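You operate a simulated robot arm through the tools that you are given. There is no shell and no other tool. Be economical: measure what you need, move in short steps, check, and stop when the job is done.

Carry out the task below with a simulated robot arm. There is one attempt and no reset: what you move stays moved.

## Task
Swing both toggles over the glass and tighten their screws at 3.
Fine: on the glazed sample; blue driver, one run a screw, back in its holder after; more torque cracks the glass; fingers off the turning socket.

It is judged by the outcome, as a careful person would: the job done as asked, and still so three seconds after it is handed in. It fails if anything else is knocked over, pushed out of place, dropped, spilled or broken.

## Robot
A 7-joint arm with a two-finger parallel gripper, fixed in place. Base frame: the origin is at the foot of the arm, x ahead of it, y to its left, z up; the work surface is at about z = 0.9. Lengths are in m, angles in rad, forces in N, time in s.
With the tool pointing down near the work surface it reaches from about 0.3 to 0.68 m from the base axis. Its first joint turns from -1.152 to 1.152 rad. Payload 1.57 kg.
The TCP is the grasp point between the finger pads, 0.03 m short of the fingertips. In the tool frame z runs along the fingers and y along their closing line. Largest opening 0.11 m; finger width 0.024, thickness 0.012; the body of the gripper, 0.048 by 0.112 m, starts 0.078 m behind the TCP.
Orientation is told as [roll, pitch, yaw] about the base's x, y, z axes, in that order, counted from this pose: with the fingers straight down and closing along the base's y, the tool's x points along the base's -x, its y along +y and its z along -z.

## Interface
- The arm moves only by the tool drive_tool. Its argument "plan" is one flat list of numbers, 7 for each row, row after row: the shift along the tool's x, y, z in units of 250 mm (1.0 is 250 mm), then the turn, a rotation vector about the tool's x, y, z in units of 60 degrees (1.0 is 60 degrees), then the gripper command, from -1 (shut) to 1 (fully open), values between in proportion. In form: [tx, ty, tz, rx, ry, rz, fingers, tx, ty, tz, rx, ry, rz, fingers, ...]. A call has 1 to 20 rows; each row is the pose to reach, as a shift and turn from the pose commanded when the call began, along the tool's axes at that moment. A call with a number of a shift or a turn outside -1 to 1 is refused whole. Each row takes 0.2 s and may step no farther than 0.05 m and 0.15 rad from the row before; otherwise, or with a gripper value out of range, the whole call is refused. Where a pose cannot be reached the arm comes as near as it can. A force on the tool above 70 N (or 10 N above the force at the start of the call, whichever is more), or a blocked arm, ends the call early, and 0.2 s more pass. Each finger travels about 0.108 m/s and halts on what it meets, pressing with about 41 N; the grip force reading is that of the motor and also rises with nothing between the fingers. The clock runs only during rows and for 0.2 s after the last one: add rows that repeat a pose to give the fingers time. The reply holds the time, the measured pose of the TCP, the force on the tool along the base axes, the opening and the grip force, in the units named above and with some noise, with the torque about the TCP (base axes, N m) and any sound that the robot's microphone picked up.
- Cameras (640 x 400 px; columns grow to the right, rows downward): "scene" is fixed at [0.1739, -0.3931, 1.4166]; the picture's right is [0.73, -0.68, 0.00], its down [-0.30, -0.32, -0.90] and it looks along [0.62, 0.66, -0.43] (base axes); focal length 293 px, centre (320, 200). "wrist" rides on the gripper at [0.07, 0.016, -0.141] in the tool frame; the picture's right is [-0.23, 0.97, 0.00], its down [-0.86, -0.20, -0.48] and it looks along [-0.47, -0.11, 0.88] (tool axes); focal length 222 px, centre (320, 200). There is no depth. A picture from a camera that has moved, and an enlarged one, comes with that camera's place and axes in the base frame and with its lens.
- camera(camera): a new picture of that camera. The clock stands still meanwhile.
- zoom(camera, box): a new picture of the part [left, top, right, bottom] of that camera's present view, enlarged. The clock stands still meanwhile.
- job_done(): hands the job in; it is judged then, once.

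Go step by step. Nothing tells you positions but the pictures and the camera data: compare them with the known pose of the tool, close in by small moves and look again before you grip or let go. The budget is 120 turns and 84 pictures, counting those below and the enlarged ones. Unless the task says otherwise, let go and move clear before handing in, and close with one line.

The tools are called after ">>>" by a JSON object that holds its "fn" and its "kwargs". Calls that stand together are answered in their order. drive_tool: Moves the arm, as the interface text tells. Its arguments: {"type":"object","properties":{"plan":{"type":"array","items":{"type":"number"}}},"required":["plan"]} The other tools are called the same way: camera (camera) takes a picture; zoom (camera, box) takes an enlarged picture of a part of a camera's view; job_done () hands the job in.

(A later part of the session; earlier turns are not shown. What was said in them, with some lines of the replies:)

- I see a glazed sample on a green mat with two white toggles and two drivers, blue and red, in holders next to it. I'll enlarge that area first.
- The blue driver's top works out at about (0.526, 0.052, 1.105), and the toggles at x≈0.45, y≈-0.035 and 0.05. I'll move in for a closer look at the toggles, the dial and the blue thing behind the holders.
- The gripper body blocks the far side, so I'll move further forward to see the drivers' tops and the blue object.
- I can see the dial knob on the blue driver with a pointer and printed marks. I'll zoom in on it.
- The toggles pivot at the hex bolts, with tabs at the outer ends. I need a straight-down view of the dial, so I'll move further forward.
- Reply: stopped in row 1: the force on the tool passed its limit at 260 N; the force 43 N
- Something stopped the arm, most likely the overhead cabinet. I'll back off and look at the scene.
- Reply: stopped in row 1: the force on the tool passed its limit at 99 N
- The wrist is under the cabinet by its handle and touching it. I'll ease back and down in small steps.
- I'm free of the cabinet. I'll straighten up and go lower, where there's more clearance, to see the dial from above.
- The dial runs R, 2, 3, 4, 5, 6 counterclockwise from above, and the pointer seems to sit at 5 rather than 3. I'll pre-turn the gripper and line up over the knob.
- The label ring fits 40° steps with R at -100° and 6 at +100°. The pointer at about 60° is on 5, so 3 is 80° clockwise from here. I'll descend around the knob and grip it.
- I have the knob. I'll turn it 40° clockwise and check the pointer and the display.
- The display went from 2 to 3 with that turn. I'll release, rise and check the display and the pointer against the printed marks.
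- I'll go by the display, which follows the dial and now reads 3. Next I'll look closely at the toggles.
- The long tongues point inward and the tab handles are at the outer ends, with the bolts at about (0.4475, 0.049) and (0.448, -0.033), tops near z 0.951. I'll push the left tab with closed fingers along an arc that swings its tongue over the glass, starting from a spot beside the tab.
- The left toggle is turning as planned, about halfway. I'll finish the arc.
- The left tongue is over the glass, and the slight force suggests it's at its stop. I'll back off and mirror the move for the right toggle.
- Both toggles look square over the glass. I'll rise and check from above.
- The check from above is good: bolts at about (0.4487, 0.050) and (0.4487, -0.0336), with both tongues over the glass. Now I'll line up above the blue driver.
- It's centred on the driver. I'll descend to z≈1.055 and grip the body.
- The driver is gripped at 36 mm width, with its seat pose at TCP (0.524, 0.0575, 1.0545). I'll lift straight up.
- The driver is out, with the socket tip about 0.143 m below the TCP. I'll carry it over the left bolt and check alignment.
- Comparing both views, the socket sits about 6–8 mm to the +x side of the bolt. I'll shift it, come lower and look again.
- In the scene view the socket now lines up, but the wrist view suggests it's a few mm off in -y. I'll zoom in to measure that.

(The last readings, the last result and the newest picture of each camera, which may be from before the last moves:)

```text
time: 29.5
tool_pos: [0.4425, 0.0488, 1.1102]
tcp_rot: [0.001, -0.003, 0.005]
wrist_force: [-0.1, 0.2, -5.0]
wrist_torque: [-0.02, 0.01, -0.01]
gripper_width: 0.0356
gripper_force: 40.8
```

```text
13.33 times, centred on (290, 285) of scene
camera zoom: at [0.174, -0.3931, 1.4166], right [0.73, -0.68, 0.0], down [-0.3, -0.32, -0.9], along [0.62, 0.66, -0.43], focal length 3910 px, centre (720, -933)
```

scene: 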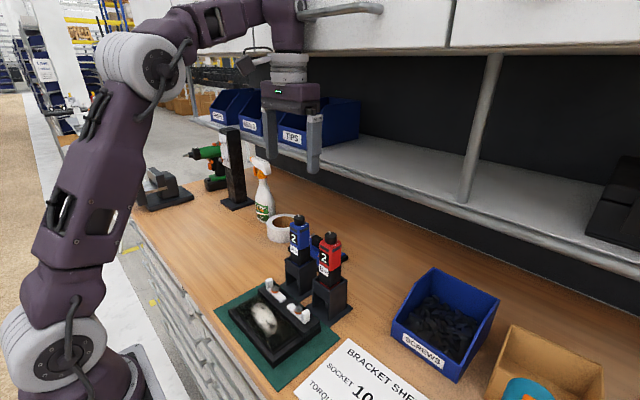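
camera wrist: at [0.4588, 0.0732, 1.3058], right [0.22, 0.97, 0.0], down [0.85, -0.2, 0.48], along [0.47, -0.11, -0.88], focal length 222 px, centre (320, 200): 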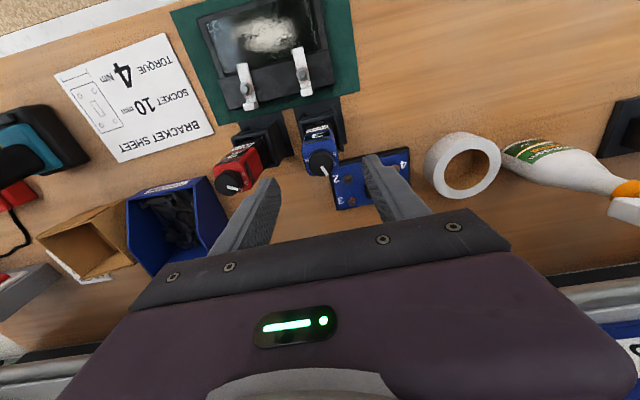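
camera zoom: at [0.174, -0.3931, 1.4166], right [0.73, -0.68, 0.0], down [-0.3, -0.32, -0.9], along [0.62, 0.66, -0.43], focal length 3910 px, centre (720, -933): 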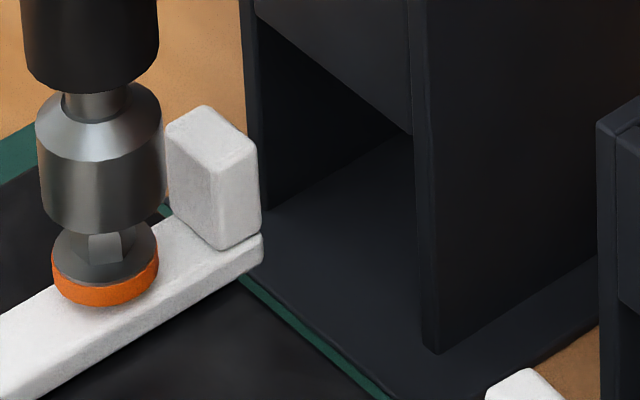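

I measured a remaining offset of about (+1.3, +2.1) mm. I'll correct it and lower gently to contact.

>>> {"fn": "drive_tool", "kwargs": {"plan": [-0.0052, 0.0084, 0, 0, 0, 0, -0.6, -0.0052, 0.0084, 0.01, 0, 0, 0, -0.6, -0.0052, 0.0084, 0.02, 0, 0, 0, -0.6, -0.0052, 0.0084, 0.03, 0, 0, 0, -0.6, -0.0052, 0.0084, 0.03, 0, 0, 0, -0.6]}}

>>> {"fn": "zoom", "kwargs": {"camera": "scene", "box": [275, 270, 305, 300]}}

>>> {"fn": "zoom", "kwargs": {"camera": "wrist", "box": [300, 115, 345, 150]}}

```text
time: 30.7
tool_pos: [0.4433, 0.0517, 1.1029]
tcp_rot: [0.001, -0.003, 0.004]
wrist_force: [-0.4, -0.6, -3.7]
wrist_torque: [-0.02, 0.05, 0.01]
gripper_width: 0.036
gripper_force: 41.3
```

```text
13.33 times, centred on (290, 285) of scene
camera zoom: at [0.174, -0.3931, 1.4166], right [0.73, -0.68, 0.0], down [-0.3, -0.32, -0.9], along [0.62, 0.66, -0.43], focal length 3910 px, centre (720, -933)
```

zoom: 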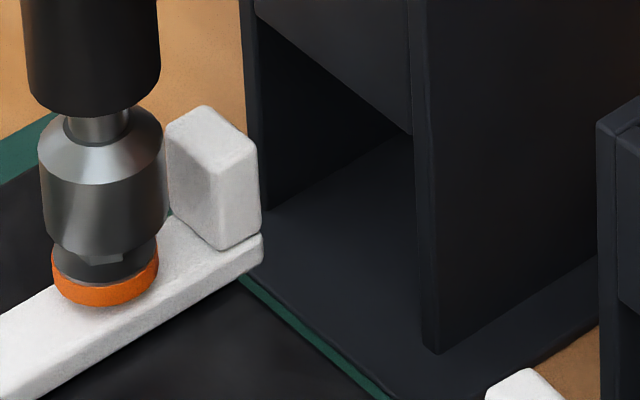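

```text
11.43 times, centred on (322, 132) of wrist
camera zoom: at [0.3746, 0.0667, 1.2444], right [0.22, 0.97, 0.0], down [0.85, -0.2, 0.48], along [0.47, -0.11, -0.88], focal length 2538 px, centre (291, 971)
```

zoom: 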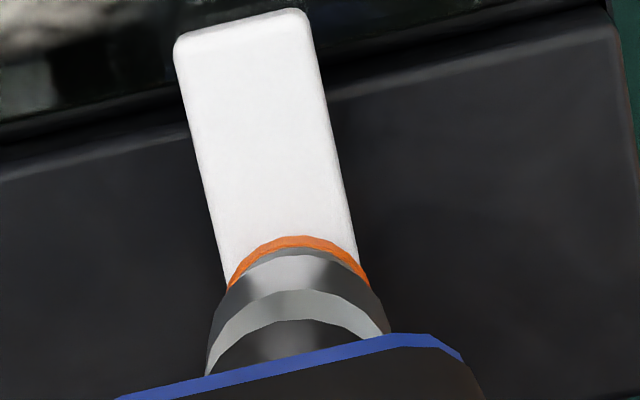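

It's well centred now. I'll lower slowly, watching the force and the sound.

>>> {"fn": "drive_tool", "kwargs": {"plan": [0, 0, 0.006, 0, 0, 0, -0.6, 0, 0, 0.012, 0, 0, 0, -0.6, 0, 0, 0.018, 0, 0, 0, -0.6, 0, 0, 0.024, 0, 0, 0, -0.6]}}

>>> {"fn": "zoom", "kwargs": {"camera": "scene", "box": [275, 270, 305, 300]}}

```text
time: 31.7
tool_pos: [0.4426, 0.0509, 1.0959]
tcp_rot: [0.001, -0.002, 0.005]
wrist_force: [-2.8, 0.4, 0.2]
wrist_torque: [0.04, 0.28, 0.05]
gripper_width: 0.0358
gripper_force: 40.8
```

```text
13.33 times, centred on (290, 285) of scene
camera zoom: at [0.1739, -0.3931, 1.4166], right [0.73, -0.68, 0.0], down [-0.3, -0.32, -0.9], along [0.62, 0.66, -0.43], focal length 3910 px, centre (720, -933)
```

zoom: 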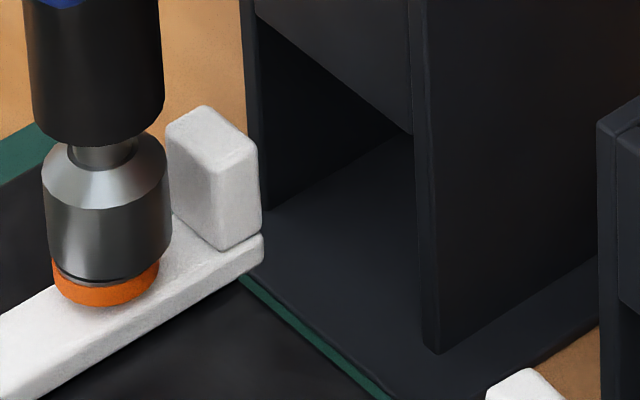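

The socket covers the hex and light contact has begun. I'll press on gently to see whether it's push-start.

>>> {"fn": "drive_tool", "kwargs": {"plan": [0.002, 0, 0.006, 0, 0, 0, -0.6, 0.002, 0, 0.012, 0, 0, 0, -0.6]}}

>>> {"fn": "zoom", "kwargs": {"camera": "scene", "box": [260, 200, 330, 300]}}

```text
time: 32.3
tool_pos: [0.4429, 0.0515, 1.094]
tcp_rot: [-0.001, -0.005, 0.006]
wrist_force: [1.5, -0.5, 0.4]
wrist_torque: [-0.11, -0.23, 0.0]
gripper_width: 0.0356
gripper_force: 40.9
```

```text
4.00 times, centred on (295, 250) of scene
camera zoom: at [0.174, -0.3931, 1.4166], right [0.73, -0.68, 0.0], down [-0.3, -0.32, -0.9], along [0.62, 0.66, -0.43], focal length 1173 px, centre (420, 0)
```

zoom: 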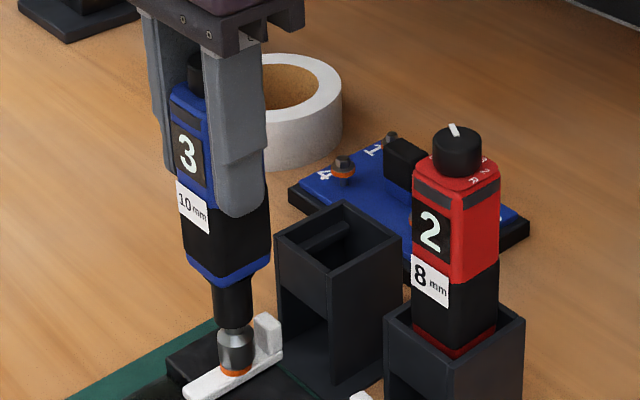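

>>> {"fn": "drive_tool", "kwargs": {"plan": [0, 0, 0.006, 0, 0, 0, -0.6, 0, 0, 0.012, 0, 0, 0, -0.6]}}

```text
time: 32.9
tool_pos: [0.4431, 0.0505, 1.0899]
tcp_rot: [-0.001, -0.004, 0.004]
wrist_force: [0.9, -1.2, 2.2]
wrist_torque: [-0.18, -0.13, 0.04]
gripper_width: 0.0357
gripper_force: 41.3
```

>>> {"fn": "drive_tool", "kwargs": {"plan": [0, 0, 0.008, 0, 0, 0, -0.6, 0, 0, 0.008, 0, 0, 0, -0.6]}}

>>> {"fn": "zoom", "kwargs": {"camera": "scene", "box": [260, 240, 320, 300]}}

```text
time: 33.5
tool_pos: [0.4434, 0.0516, 1.0889]
tcp_rot: [0.0, -0.006, 0.003]
wrist_force: [0.0, -2.9, 3.8]
wrist_torque: [-0.36, -0.08, 0.05]
gripper_width: 0.0355
gripper_force: 40.9
```

```text
6.67 times, centred on (290, 270) of scene
camera zoom: at [0.1739, -0.3931, 1.4166], right [0.73, -0.68, 0.0], down [-0.3, -0.32, -0.9], along [0.62, 0.66, -0.43], focal length 1955 px, centre (520, -267)
```

zoom: 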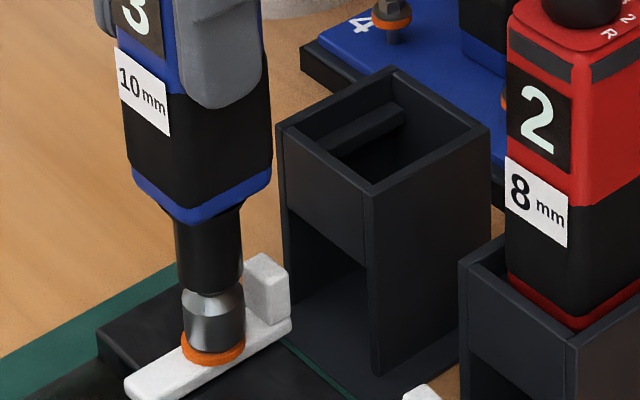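

The socket is compressing into the nose against a spring, so this is a push-start driver. I'll keep pressing in small steps and listen.

>>> {"fn": "drive_tool", "kwargs": {"plan": [0, 0, 0.006, 0, 0, 0, -0.6, 0, 0, 0.012, 0, 0, 0, -0.6, 0, 0, 0.012, 0, 0, 0, -0.6]}}

```text
time: 34.3
tool_pos: [0.4432, 0.0527, 1.087]
tcp_rot: [-0.001, -0.007, 0.004]
wrist_force: [-7.9, -2.8, 46.9]
wrist_torque: [-0.3, 0.9, 0.01]
gripper_width: 0.0357
gripper_force: 41.5
```

Force jumped to 47 N with no sound, so it may have bottomed out. I'll look before doing anything else.

>>> {"fn": "zoom", "kwargs": {"camera": "scene", "box": [260, 190, 320, 300]}}

>>> {"fn": "zoom", "kwargs": {"camera": "wrist", "box": [270, 90, 390, 200]}}

```text
3.64 times, centred on (290, 245) of scene
camera zoom: at [0.173, -0.3932, 1.4167], right [0.73, -0.68, 0.0], down [-0.3, -0.32, -0.9], along [0.62, 0.66, -0.43], focal length 1066 px, centre (429, 36)
```

zoom: 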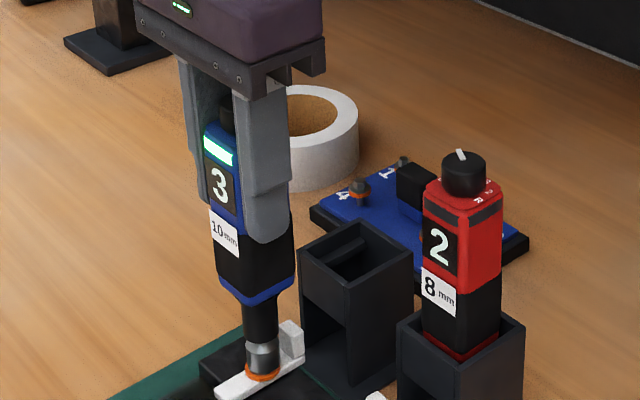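

```text
3.64 times, centred on (330, 145) of wrist
camera zoom: at [0.374, 0.0664, 1.2283], right [0.22, 0.97, 0.0], down [0.85, -0.2, 0.48], along [0.47, -0.11, -0.88], focal length 808 px, centre (284, 400)
```

zoom: 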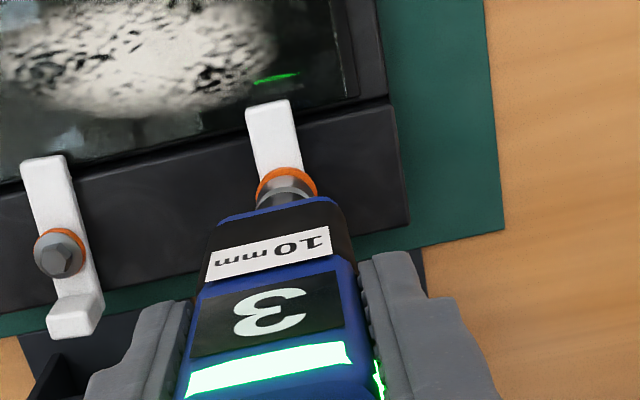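

The LED strip has lit green. I'll hold for a moment to see whether it's running or finished.

>>> {"fn": "drive_tool", "kwargs": {"plan": [0, 0, 0, 0, 0, 0, -0.6, 0, 0, 0, 0, 0, 0, -0.6]}}

>>> {"fn": "zoom", "kwargs": {"camera": "wrist", "box": [270, 90, 390, 200]}}

```text
time: 34.9
tool_pos: [0.4433, 0.0514, 1.0873]
tcp_rot: [0.001, -0.007, 0.005]
wrist_force: [-3.8, -2.7, 55.7]
wrist_torque: [-0.34, 0.33, 0.0]
gripper_width: 0.0359
gripper_force: 41.2
```

```text
3.64 times, centred on (330, 145) of wrist
camera zoom: at [0.3742, 0.0664, 1.228], right [0.22, 0.97, 0.0], down [0.85, -0.2, 0.48], along [0.47, -0.11, -0.87], focal length 808 px, centre (284, 400)
```

zoom: 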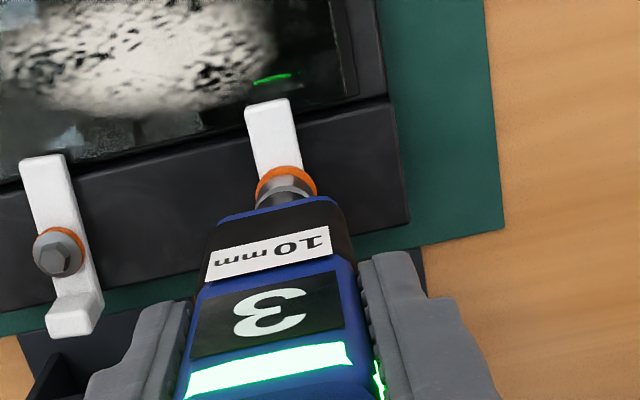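

>>> {"fn": "drive_tool", "kwargs": {"plan": [0, 0, 0, 0, 0, 0, -0.6, 0, 0, 0, 0, 0, 0, -0.6, 0, 0, 0, 0, 0, 0, -0.6, 0, 0, 0, 0, 0, 0, -0.6]}}

>>> {"fn": "zoom", "kwargs": {"camera": "scene", "box": [260, 220, 330, 300]}}

```text
time: 35.9
tool_pos: [0.4437, 0.0518, 1.0862]
tcp_rot: [-0.001, -0.007, 0.007]
wrist_force: [0.9, -2.4, 52.5]
wrist_torque: [-0.32, -0.43, -0.01]
gripper_width: 0.0357
gripper_force: 41.0
```

```text
5.00 times, centred on (295, 260) of scene
camera zoom: at [0.1732, -0.3932, 1.4167], right [0.73, -0.68, 0.0], down [-0.3, -0.32, -0.9], along [0.62, 0.66, -0.43], focal length 1466 px, centre (445, -100)
```

zoom: 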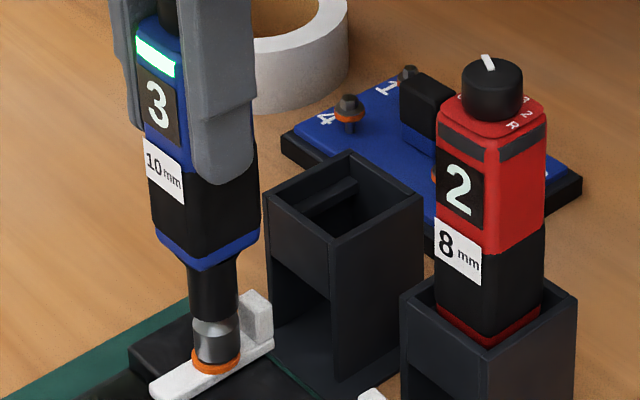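

>>> {"fn": "drive_tool", "kwargs": {"plan": [0, 0, 0, 0, 0, 0, -0.6, 0, 0, 0, 0, 0, 0, -0.6, 0, 0, 0, 0, 0, 0, -0.6, 0, 0, 0, 0, 0, 0, -0.6, 0, 0, 0, 0, 0, 0, -0.6, 0, 0, 0, 0, 0, 0, -0.6, 0, 0, 0, 0, 0, 0, -0.6, 0, 0, 0, 0, 0, 0, -0.6]}}

>>> {"fn": "zoom", "kwargs": {"camera": "scene", "box": [260, 220, 330, 300]}}

```text
time: 37.7
tool_pos: [0.4438, 0.0517, 1.0865]
tcp_rot: [-0.001, -0.004, 0.006]
wrist_force: [1.7, -2.0, 51.7]
wrist_torque: [-0.17, -0.44, 0.0]
gripper_width: 0.0358
gripper_force: 40.9
```

```text
5.00 times, centred on (295, 260) of scene
camera zoom: at [0.1732, -0.3932, 1.4167], right [0.73, -0.68, 0.0], down [-0.3, -0.32, -0.9], along [0.62, 0.66, -0.43], focal length 1466 px, centre (445, -100)
```

zoom: 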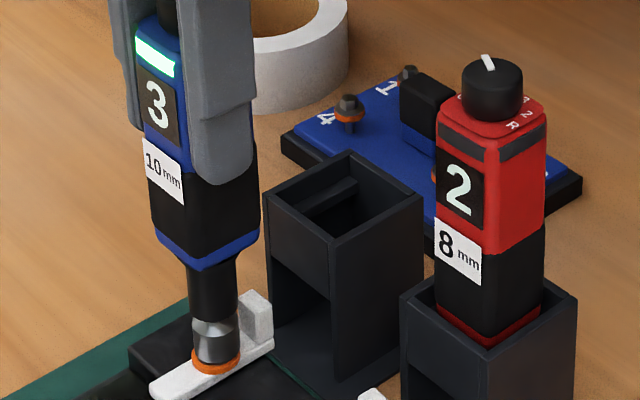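

Nothing has changed, so the run is over, with steady green and no reaction torque. I'll lift straight off and inspect the screw.

>>> {"fn": "drive_tool", "kwargs": {"plan": [0, 0, -0.02, 0, 0, 0, -0.6, 0, 0, -0.05, 0, 0, 0, -0.6, 0, 0, -0.1, 0, 0, 0, -0.6, 0, 0, -0.16, 0, 0, 0, -0.6, 0, 0, -0.22, 0, 0, 0, -0.6]}}

>>> {"fn": "zoom", "kwargs": {"camera": "scene", "box": [250, 200, 330, 320]}}

>>> {"fn": "zoom", "kwargs": {"camera": "wrist", "box": [250, 90, 370, 190]}}

```text
time: 38.9
tool_pos: [0.4433, 0.0521, 1.1407]
tcp_rot: [0.0, -0.001, 0.003]
wrist_force: [-0.6, -0.6, -4.0]
wrist_torque: [0.0, 0.02, 0.01]
gripper_width: 0.0356
gripper_force: 41.1
```

```text
3.33 times, centred on (290, 260) of scene
camera zoom: at [0.174, -0.3931, 1.4166], right [0.73, -0.68, 0.0], down [-0.3, -0.32, -0.9], along [0.62, 0.66, -0.43], focal length 978 px, centre (420, 0)
```

zoom: 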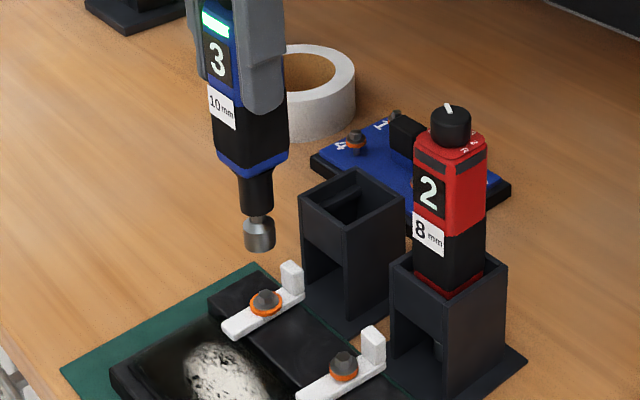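

```text
4.00 times, centred on (310, 140) of wrist
camera zoom: at [0.3735, 0.067, 1.2822], right [0.22, 0.97, 0.0], down [0.85, -0.2, 0.48], along [0.47, -0.11, -0.88], focal length 888 px, centre (360, 440)
```

zoom: 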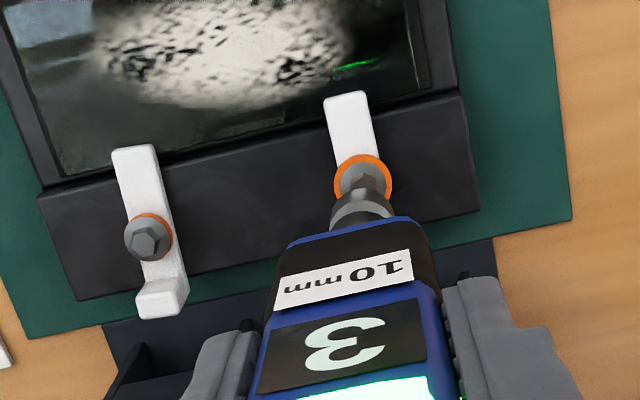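

The left screw has visibly sunk into its washer, the LED shows green and the glass is intact. Now I'll move over the right bolt.

>>> {"fn": "drive_tool", "kwargs": {"plan": [0, -0.09, 0, 0, 0, 0, -0.6, 0, -0.18, 0, 0, 0, 0, -0.6, 0, -0.27, 0, 0, 0, 0, -0.6, 0, -0.333, 0.03, 0, 0, 0, -0.6, 0, -0.333, 0.08, 0, 0, 0, -0.6, 0, -0.333, 0.12, 0, 0, 0, -0.6, 0, -0.333, 0.12, 0, 0, 0, -0.6]}}

>>> {"fn": "zoom", "kwargs": {"camera": "scene", "box": [290, 280, 320, 310]}}

>>> {"fn": "zoom", "kwargs": {"camera": "wrist", "box": [300, 115, 345, 150]}}

```text
time: 40.5
tool_pos: [0.4413, -0.0306, 1.1098]
tcp_rot: [0.0, -0.003, 0.006]
wrist_force: [0.5, -0.1, -5.0]
wrist_torque: [0.01, 0.03, 0.05]
gripper_width: 0.0355
gripper_force: 41.4
```

```text
13.33 times, centred on (305, 295) of scene
camera zoom: at [0.174, -0.3931, 1.4166], right [0.73, -0.68, 0.0], down [-0.3, -0.32, -0.9], along [0.62, 0.66, -0.43], focal length 3910 px, centre (520, -1067)
```

zoom: 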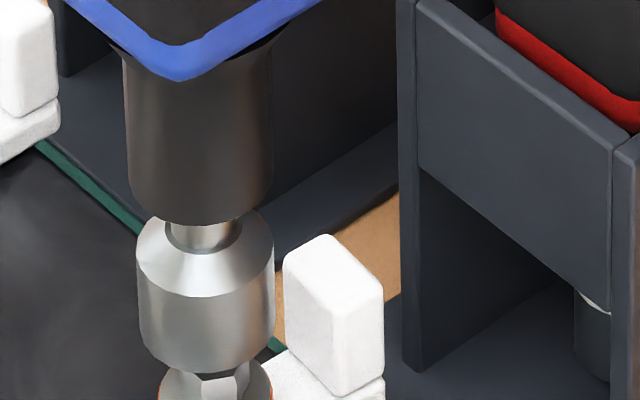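

```text
11.43 times, centred on (322, 132) of wrist
camera zoom: at [0.3733, -0.0164, 1.2514], right [0.22, 0.97, 0.0], down [0.85, -0.2, 0.48], along [0.47, -0.11, -0.88], focal length 2538 px, centre (291, 971)
```

zoom: 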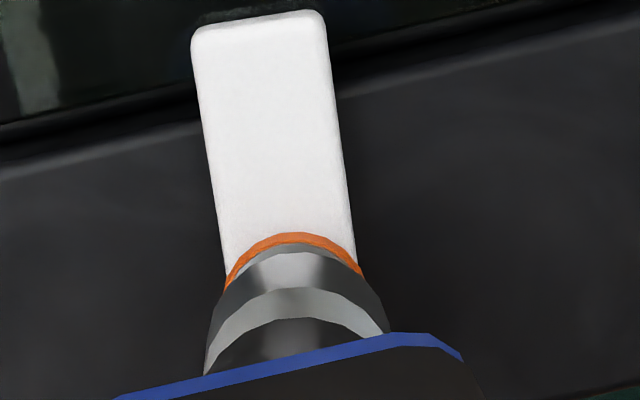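

It's almost aligned, needing about +1 mm in x. I'll correct that and lower slowly onto the hex.

>>> {"fn": "drive_tool", "kwargs": {"plan": [-0.0048, -0.001, 0.01, 0, 0, 0, -0.6, -0.0048, -0.001, 0.02, 0, 0, 0, -0.6, -0.0048, -0.001, 0.028, 0, 0, 0, -0.6, -0.0048, -0.001, 0.036, 0, 0, 0, -0.6, -0.0048, -0.001, 0.044, 0, 0, 0, -0.6, -0.0048, -0.001, 0.05, 0, 0, 0, -0.6]}}

>>> {"fn": "zoom", "kwargs": {"camera": "scene", "box": [285, 280, 325, 320]}}

```text
time: 41.9
tool_pos: [0.4447, -0.0326, 1.0971]
tcp_rot: [0.001, -0.003, 0.006]
wrist_force: [-2.4, 0.3, -0.4]
wrist_torque: [0.05, 0.26, 0.0]
gripper_width: 0.0358
gripper_force: 41.0
```

```text
10.00 times, centred on (305, 300) of scene
camera zoom: at [0.1739, -0.3931, 1.4166], right [0.73, -0.68, 0.0], down [-0.3, -0.32, -0.9], along [0.62, 0.66, -0.43], focal length 2933 px, centre (470, -800)
```

zoom: 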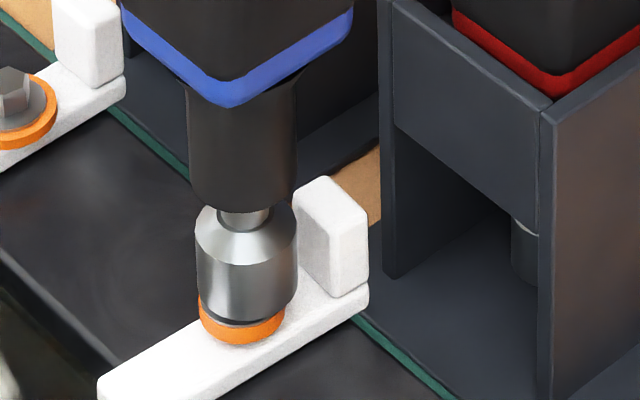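

The socket is over the hex. I'll press down in the same small steps as before.

>>> {"fn": "drive_tool", "kwargs": {"plan": [0.001, 0, 0.006, 0, 0, 0, -0.6, 0.001, 0, 0.012, 0, 0, 0, -0.6, 0.001, 0, 0.018, 0, 0, 0, -0.6, 0.001, 0, 0.024, 0, 0, 0, -0.6, 0.001, 0, 0.032, 0, 0, 0, -0.6]}}

>>> {"fn": "zoom", "kwargs": {"camera": "scene", "box": [270, 230, 330, 320]}}

```text
time: 43.1
tool_pos: [0.4435, -0.0322, 1.0916]
tcp_rot: [0.001, -0.003, 0.004]
wrist_force: [-4.3, -2.4, 1.1]
wrist_torque: [-0.26, 0.54, 0.0]
gripper_width: 0.0359
gripper_force: 41.8
```

```text
4.44 times, centred on (300, 275) of scene
camera zoom: at [0.1738, -0.3931, 1.4166], right [0.73, -0.68, 0.0], down [-0.3, -0.32, -0.9], along [0.62, 0.66, -0.43], focal length 1303 px, centre (409, -133)
```

zoom: 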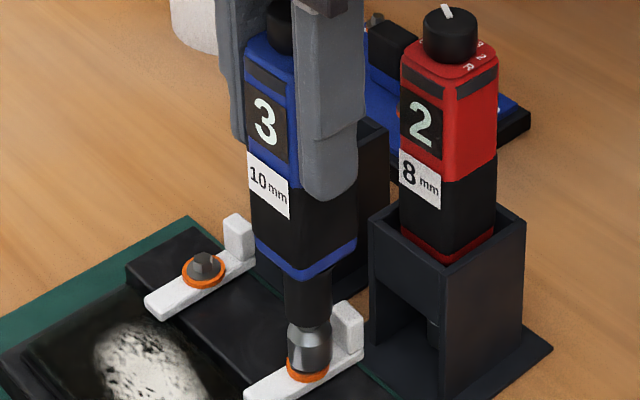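

LED is off and the spring is compressing, as expected. I'll keep pressing.

>>> {"fn": "drive_tool", "kwargs": {"plan": [0, 0, 0.006, 0, 0, 0, -0.6, 0, 0, 0.01, 0, 0, 0, -0.6, 0, 0, 0.01, 0, 0, 0, -0.6]}}

>>> {"fn": "zoom", "kwargs": {"camera": "scene", "box": [270, 230, 330, 320]}}

```text
time: 43.9
tool_pos: [0.4436, -0.032, 1.0881]
tcp_rot: [0.0, -0.006, 0.005]
wrist_force: [-5.4, -4.2, 4.0]
wrist_torque: [-0.6, 0.67, 0.03]
gripper_width: 0.0357
gripper_force: 41.2
```

```text
4.44 times, centred on (300, 275) of scene
camera zoom: at [0.1737, -0.3932, 1.4166], right [0.73, -0.68, 0.0], down [-0.3, -0.32, -0.9], along [0.62, 0.66, -0.43], focal length 1303 px, centre (409, -133)
```

zoom: 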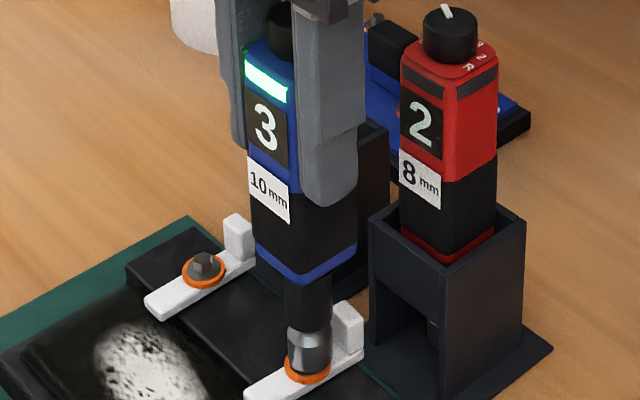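

Green came on at the second screw too. I'll hold briefly, then lift off.

>>> {"fn": "drive_tool", "kwargs": {"plan": [0, 0, 0, 0, 0, 0, -0.6, 0, 0, 0, 0, 0, 0, -0.6, 0, 0, 0, 0, 0, 0, -0.6, 0, 0, 0, 0, 0, 0, -0.6, 0, 0, 0, 0, 0, 0, -0.6]}}

>>> {"fn": "drive_tool", "kwargs": {"plan": [0, 0, -0.02, 0, 0, 0, -0.6, 0, 0, -0.05, 0, 0, 0, -0.6, 0, 0, -0.1, 0, 0, 0, -0.6, 0, 0, -0.16, 0, 0, 0, -0.6, 0, 0, -0.24, 0, 0, 0, -0.6, 0, 0, -0.32, 0, 0, 0, -0.6, 0, 0, -0.32, 0, 0, 0, -0.6]}}

>>> {"fn": "zoom", "kwargs": {"camera": "scene", "box": [220, 190, 340, 350]}}

>>> {"fn": "zoom", "kwargs": {"camera": "scene", "box": [255, 270, 325, 320]}}

```text
time: 45.1
tool_pos: [0.444, -0.0311, 1.0875]
tcp_rot: [0.0, -0.004, 0.006]
wrist_force: [-4.3, -3.1, 2.2]
wrist_torque: [-0.52, 0.69, 0.02]
gripper_width: 0.0358
gripper_force: 41.5
```

```text
time: 46.7
tool_pos: [0.4431, -0.0324, 1.1672]
tcp_rot: [0.0, -0.002, 0.005]
wrist_force: [-0.3, -0.6, -5.2]
wrist_torque: [-0.01, 0.0, -0.04]
gripper_width: 0.036
gripper_force: 41.1
```

```text
2.50 times, centred on (280, 270) of scene
camera zoom: at [0.174, -0.3931, 1.4166], right [0.73, -0.68, 0.0], down [-0.3, -0.32, -0.9], along [0.62, 0.66, -0.43], focal length 733 px, centre (420, 25)
```

zoom: 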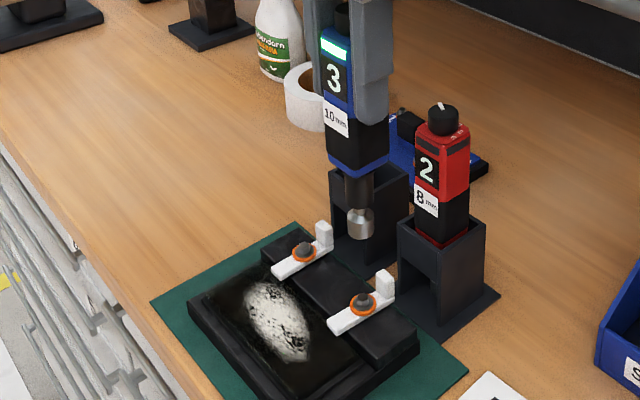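

```text
8.00 times, centred on (290, 295) of scene
camera zoom: at [0.174, -0.3931, 1.4166], right [0.73, -0.68, 0.0], down [-0.3, -0.32, -0.9], along [0.62, 0.66, -0.43], focal length 2346 px, centre (560, -560)
```

zoom: 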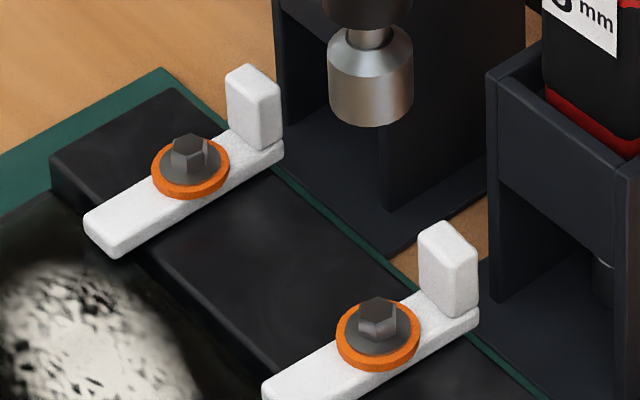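

Both screws are seated flush in their washers and the glass is fine. Next the driver goes back over its holder.

>>> {"fn": "drive_tool", "kwargs": {"plan": [0, 0.09, -0.02, 0, 0, 0, -0.6, 0, 0.18, -0.02, 0, 0, 0, -0.6, 0, 0.27, -0.02, 0, 0, 0, -0.6, 0, 0.36, -0.02, 0, 0, 0, -0.6, -0.08, 0.36, -0.02, 0, 0, 0, -0.6, -0.16, 0.36, -0.02, 0, 0, 0, -0.6, -0.24, 0.36, -0.02, 0, 0, 0, -0.6, -0.326, 0.36, -0.02, 0, 0, 0, -0.6, -0.326, 0.36, -0.02, 0, 0, 0, -0.6]}}

>>> {"fn": "zoom", "kwargs": {"camera": "scene", "box": [260, 190, 340, 290]}}

>>> {"fn": "zoom", "kwargs": {"camera": "wrist", "box": [260, 90, 380, 190]}}

```text
time: 48.7
tool_pos: [0.5257, 0.0585, 1.1703]
tcp_rot: [0.0, 0.003, 0.005]
wrist_force: [-0.3, -0.7, -4.8]
wrist_torque: [0.03, 0.01, -0.01]
gripper_width: 0.0358
gripper_force: 41.2
```

```text
4.00 times, centred on (300, 240) of scene
camera zoom: at [0.1746, -0.393, 1.4166], right [0.73, -0.68, 0.0], down [-0.3, -0.32, -0.9], along [0.62, 0.66, -0.43], focal length 1173 px, centre (400, 40)
```

zoom: 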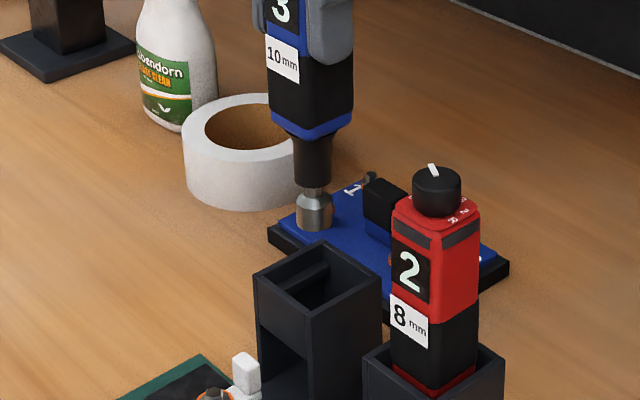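

```text
4.00 times, centred on (320, 140) of wrist
camera zoom: at [0.4581, 0.0742, 1.3121], right [0.22, 0.97, 0.0], down [0.86, -0.2, 0.48], along [0.46, -0.11, -0.88], focal length 888 px, centre (320, 440)
```

zoom: 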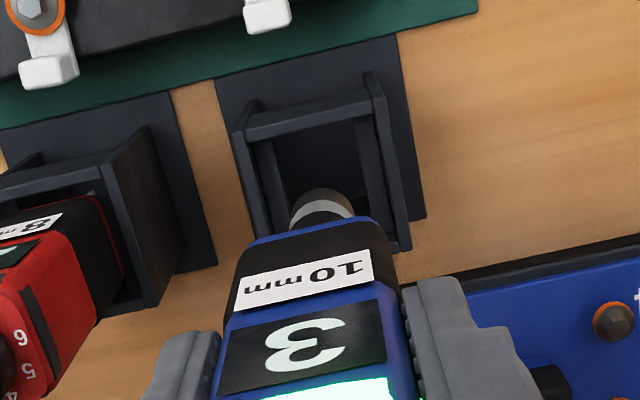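

The driver is in the same column it came out of. I'll lower in stages, watching the force.

>>> {"fn": "drive_tool", "kwargs": {"plan": [0, 0, 0.06, 0, 0, 0, -0.6, 0, 0, 0.12, 0, 0, 0, -0.6, 0, 0, 0.18, 0, 0, 0, -0.6, 0, 0, 0.23, 0, 0, 0, -0.6, 0, 0, 0.23, 0, 0, 0, -0.6]}}

>>> {"fn": "zoom", "kwargs": {"camera": "scene", "box": [260, 200, 340, 300]}}

>>> {"fn": "zoom", "kwargs": {"camera": "wrist", "box": [260, 90, 380, 190]}}

```text
time: 49.9
tool_pos: [0.5259, 0.0591, 1.115]
tcp_rot: [0.0, -0.004, 0.006]
wrist_force: [0.3, -0.2, -4.0]
wrist_torque: [-0.02, 0.03, 0.01]
gripper_width: 0.0359
gripper_force: 40.6
```

```text
4.00 times, centred on (300, 250) of scene
camera zoom: at [0.174, -0.3931, 1.4166], right [0.73, -0.68, 0.0], down [-0.3, -0.32, -0.9], along [0.62, 0.66, -0.43], focal length 1173 px, centre (400, 0)
```

zoom: 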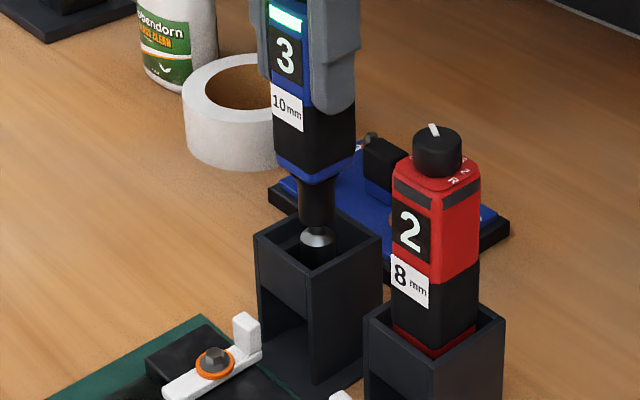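

```text
4.00 times, centred on (320, 140) of wrist
camera zoom: at [0.4568, 0.0743, 1.257], right [0.22, 0.97, 0.0], down [0.85, -0.2, 0.48], along [0.47, -0.11, -0.88], focal length 888 px, centre (320, 440)
```

zoom: 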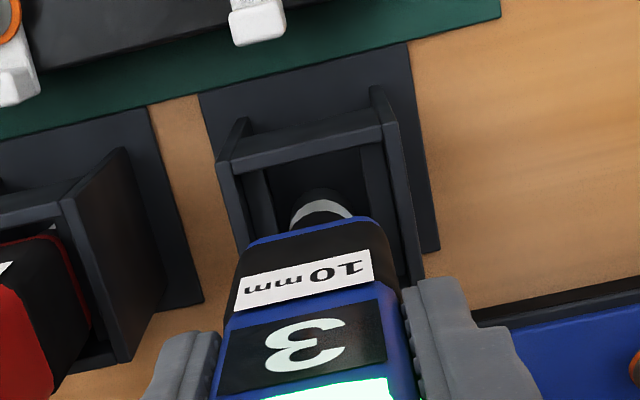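

>>> {"fn": "drive_tool", "kwargs": {"plan": [0, 0, 0.05, 0, 0, 0, -0.6, 0, 0, 0.1, 0, 0, 0, -0.6, 0, 0, 0.14, 0, 0, 0, -0.6, 0, 0, 0.17, 0, 0, 0, -0.6, 0, 0, 0.19, 0, 0, 0, -0.6]}}

>>> {"fn": "zoom", "kwargs": {"camera": "scene", "box": [260, 200, 340, 300]}}

```text
time: 51.1
tool_pos: [0.5247, 0.0592, 1.0679]
tcp_rot: [-0.001, -0.005, 0.005]
wrist_force: [-0.6, -0.2, -3.9]
wrist_torque: [-0.01, 0.02, 0.01]
gripper_width: 0.036
gripper_force: 40.8
```

```text
4.00 times, centred on (300, 250) of scene
camera zoom: at [0.174, -0.3931, 1.4166], right [0.73, -0.68, 0.0], down [-0.3, -0.32, -0.9], along [0.62, 0.66, -0.43], focal length 1173 px, centre (400, 0)
```

zoom: 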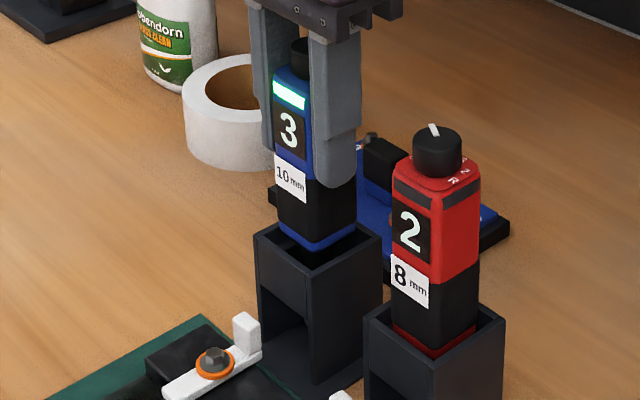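

>>> {"fn": "drive_tool", "kwargs": {"plan": [0, 0, 0.012, 0, 0, 0, -0.6, 0, 0, 0.024, 0, 0, 0, -0.6, 0, 0, 0.036, 0, 0, 0, -0.6, 0, 0, 0.046, 0, 0, 0, -0.6, 0, 0, 0.046, 0, 0, 0, -0.6]}}

>>> {"fn": "zoom", "kwargs": {"camera": "scene", "box": [260, 200, 340, 300]}}

```text
time: 52.3
tool_pos: [0.5253, 0.0584, 1.0551]
tcp_rot: [-0.002, -0.002, 0.006]
wrist_force: [-0.2, -0.2, -4.5]
wrist_torque: [-0.02, 0.01, 0.02]
gripper_width: 0.0359
gripper_force: 40.9
```

```text
4.00 times, centred on (300, 250) of scene
camera zoom: at [0.174, -0.3931, 1.4166], right [0.73, -0.68, 0.0], down [-0.3, -0.32, -0.9], along [0.62, 0.66, -0.43], focal length 1173 px, centre (400, 0)
```

zoom: 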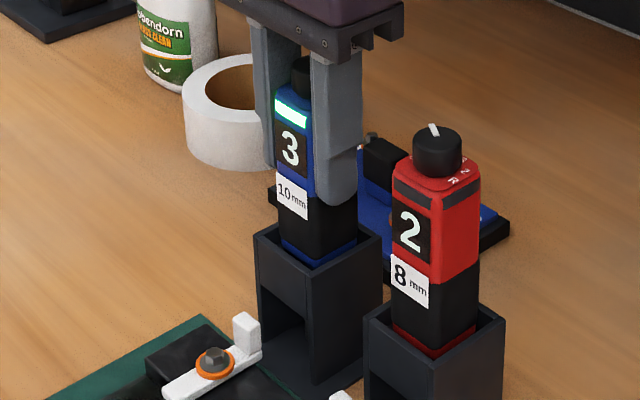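

The weight is still on the gripper, so it isn't quite seated. I'll lower in millimetre steps.

>>> {"fn": "drive_tool", "kwargs": {"plan": [0, 0, 0.005, 0, 0, 0, -0.6, 0, 0, 0.01, 0, 0, 0, -0.6, 0, 0, 0.014, 0, 0, 0, -0.6]}}

```text
time: 53.1
tool_pos: [0.5256, 0.0583, 1.0523]
tcp_rot: [-0.001, -0.007, 0.005]
wrist_force: [-7.7, 2.0, 14.9]
wrist_torque: [0.05, 0.14, 0.0]
gripper_width: 0.0354
gripper_force: 41.3
```

It's seated now. I'll ease off a touch, release and rise clear.

>>> {"fn": "drive_tool", "kwargs": {"plan": [0, 0, -0.003, 0, 0, 0, -0.6, 0, 0, -0.003, 0, 0, 0, -0.1, 0, 0, -0.003, 0, 0, 0, 0.27, 0, 0, -0.003, 0, 0, 0, 0.27, 0, 0, -0.12, 0, 0, 0, 0.27, 0, 0, -0.24, 0, 0, 0, 0.27, 0, 0, -0.36, 0, 0, 0, 0.27, 0, 0, -0.44, 0, 0, 0, 0.27, 0.1, 0, -0.44, 0, 0, 0, 0.27, 0.2, 0, -0.44, 0, 0, 0, 0.27, 0.3, -0.1, -0.44, 0, 0, 0, 0.27, 0.38, -0.2, -0.44, 0, 0, 0, 0.27]}}

>>> {"fn": "camera", "kwargs": {"camera": "scene"}}

>>> {"fn": "zoom", "kwargs": {"camera": "scene", "box": [220, 200, 360, 350]}}

>>> {"fn": "zoom", "kwargs": {"camera": "wrist", "box": [230, 60, 400, 200]}}

```text
time: 55.7
tool_pos: [0.4295, 0.0078, 1.1619]
tcp_rot: [0.0, -0.003, 0.006]
wrist_force: [-0.1, 0.7, 0.2]
wrist_torque: [0.03, 0.0, -0.01]
gripper_width: 0.0698
gripper_force: 0.0
```

```text
17 pictures are left
```

scene: 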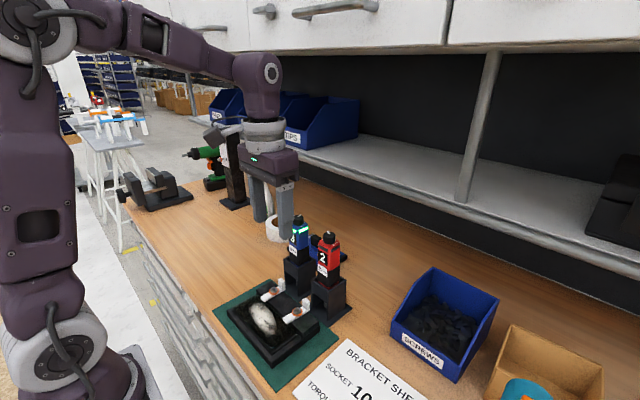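

```text
2.67 times, centred on (290, 275) of scene
camera zoom: at [0.1739, -0.3931, 1.4166], right [0.73, -0.68, 0.0], down [-0.3, -0.32, -0.9], along [0.62, 0.66, -0.43], focal length 782 px, centre (400, 0)
```

zoom: 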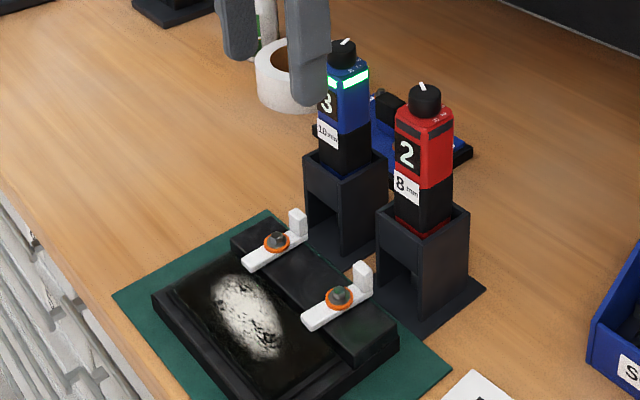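

```text
2.86 times, centred on (315, 130) of wrist
camera zoom: at [0.3603, 0.0224, 1.3044], right [0.22, 0.97, 0.0], down [0.85, -0.2, 0.48], along [0.47, -0.11, -0.88], focal length 635 px, centre (334, 400)
```

zoom: 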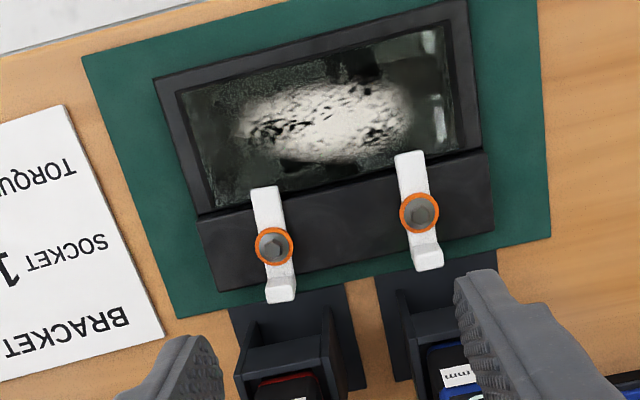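

Both toggles lie over the uncracked glass and both screws are seated. The blue driver is back in its holder, everything else is in place, and the arm is clear, so I'm handing in.

>>> {"fn": "job_done", "kwargs": {}}

```text
The job is handed in.
```

Both toggles are over the glass and their screws were tightened with the blue driver reading 3 on its display, one run each. The glass is uncracked and the driver is back in its holder; the dial pointer looked nearer 4 on the printed scale, so I went by the display. The arm also pressed the overhead cabinet early on (up to 260 N) and I saw no damage.
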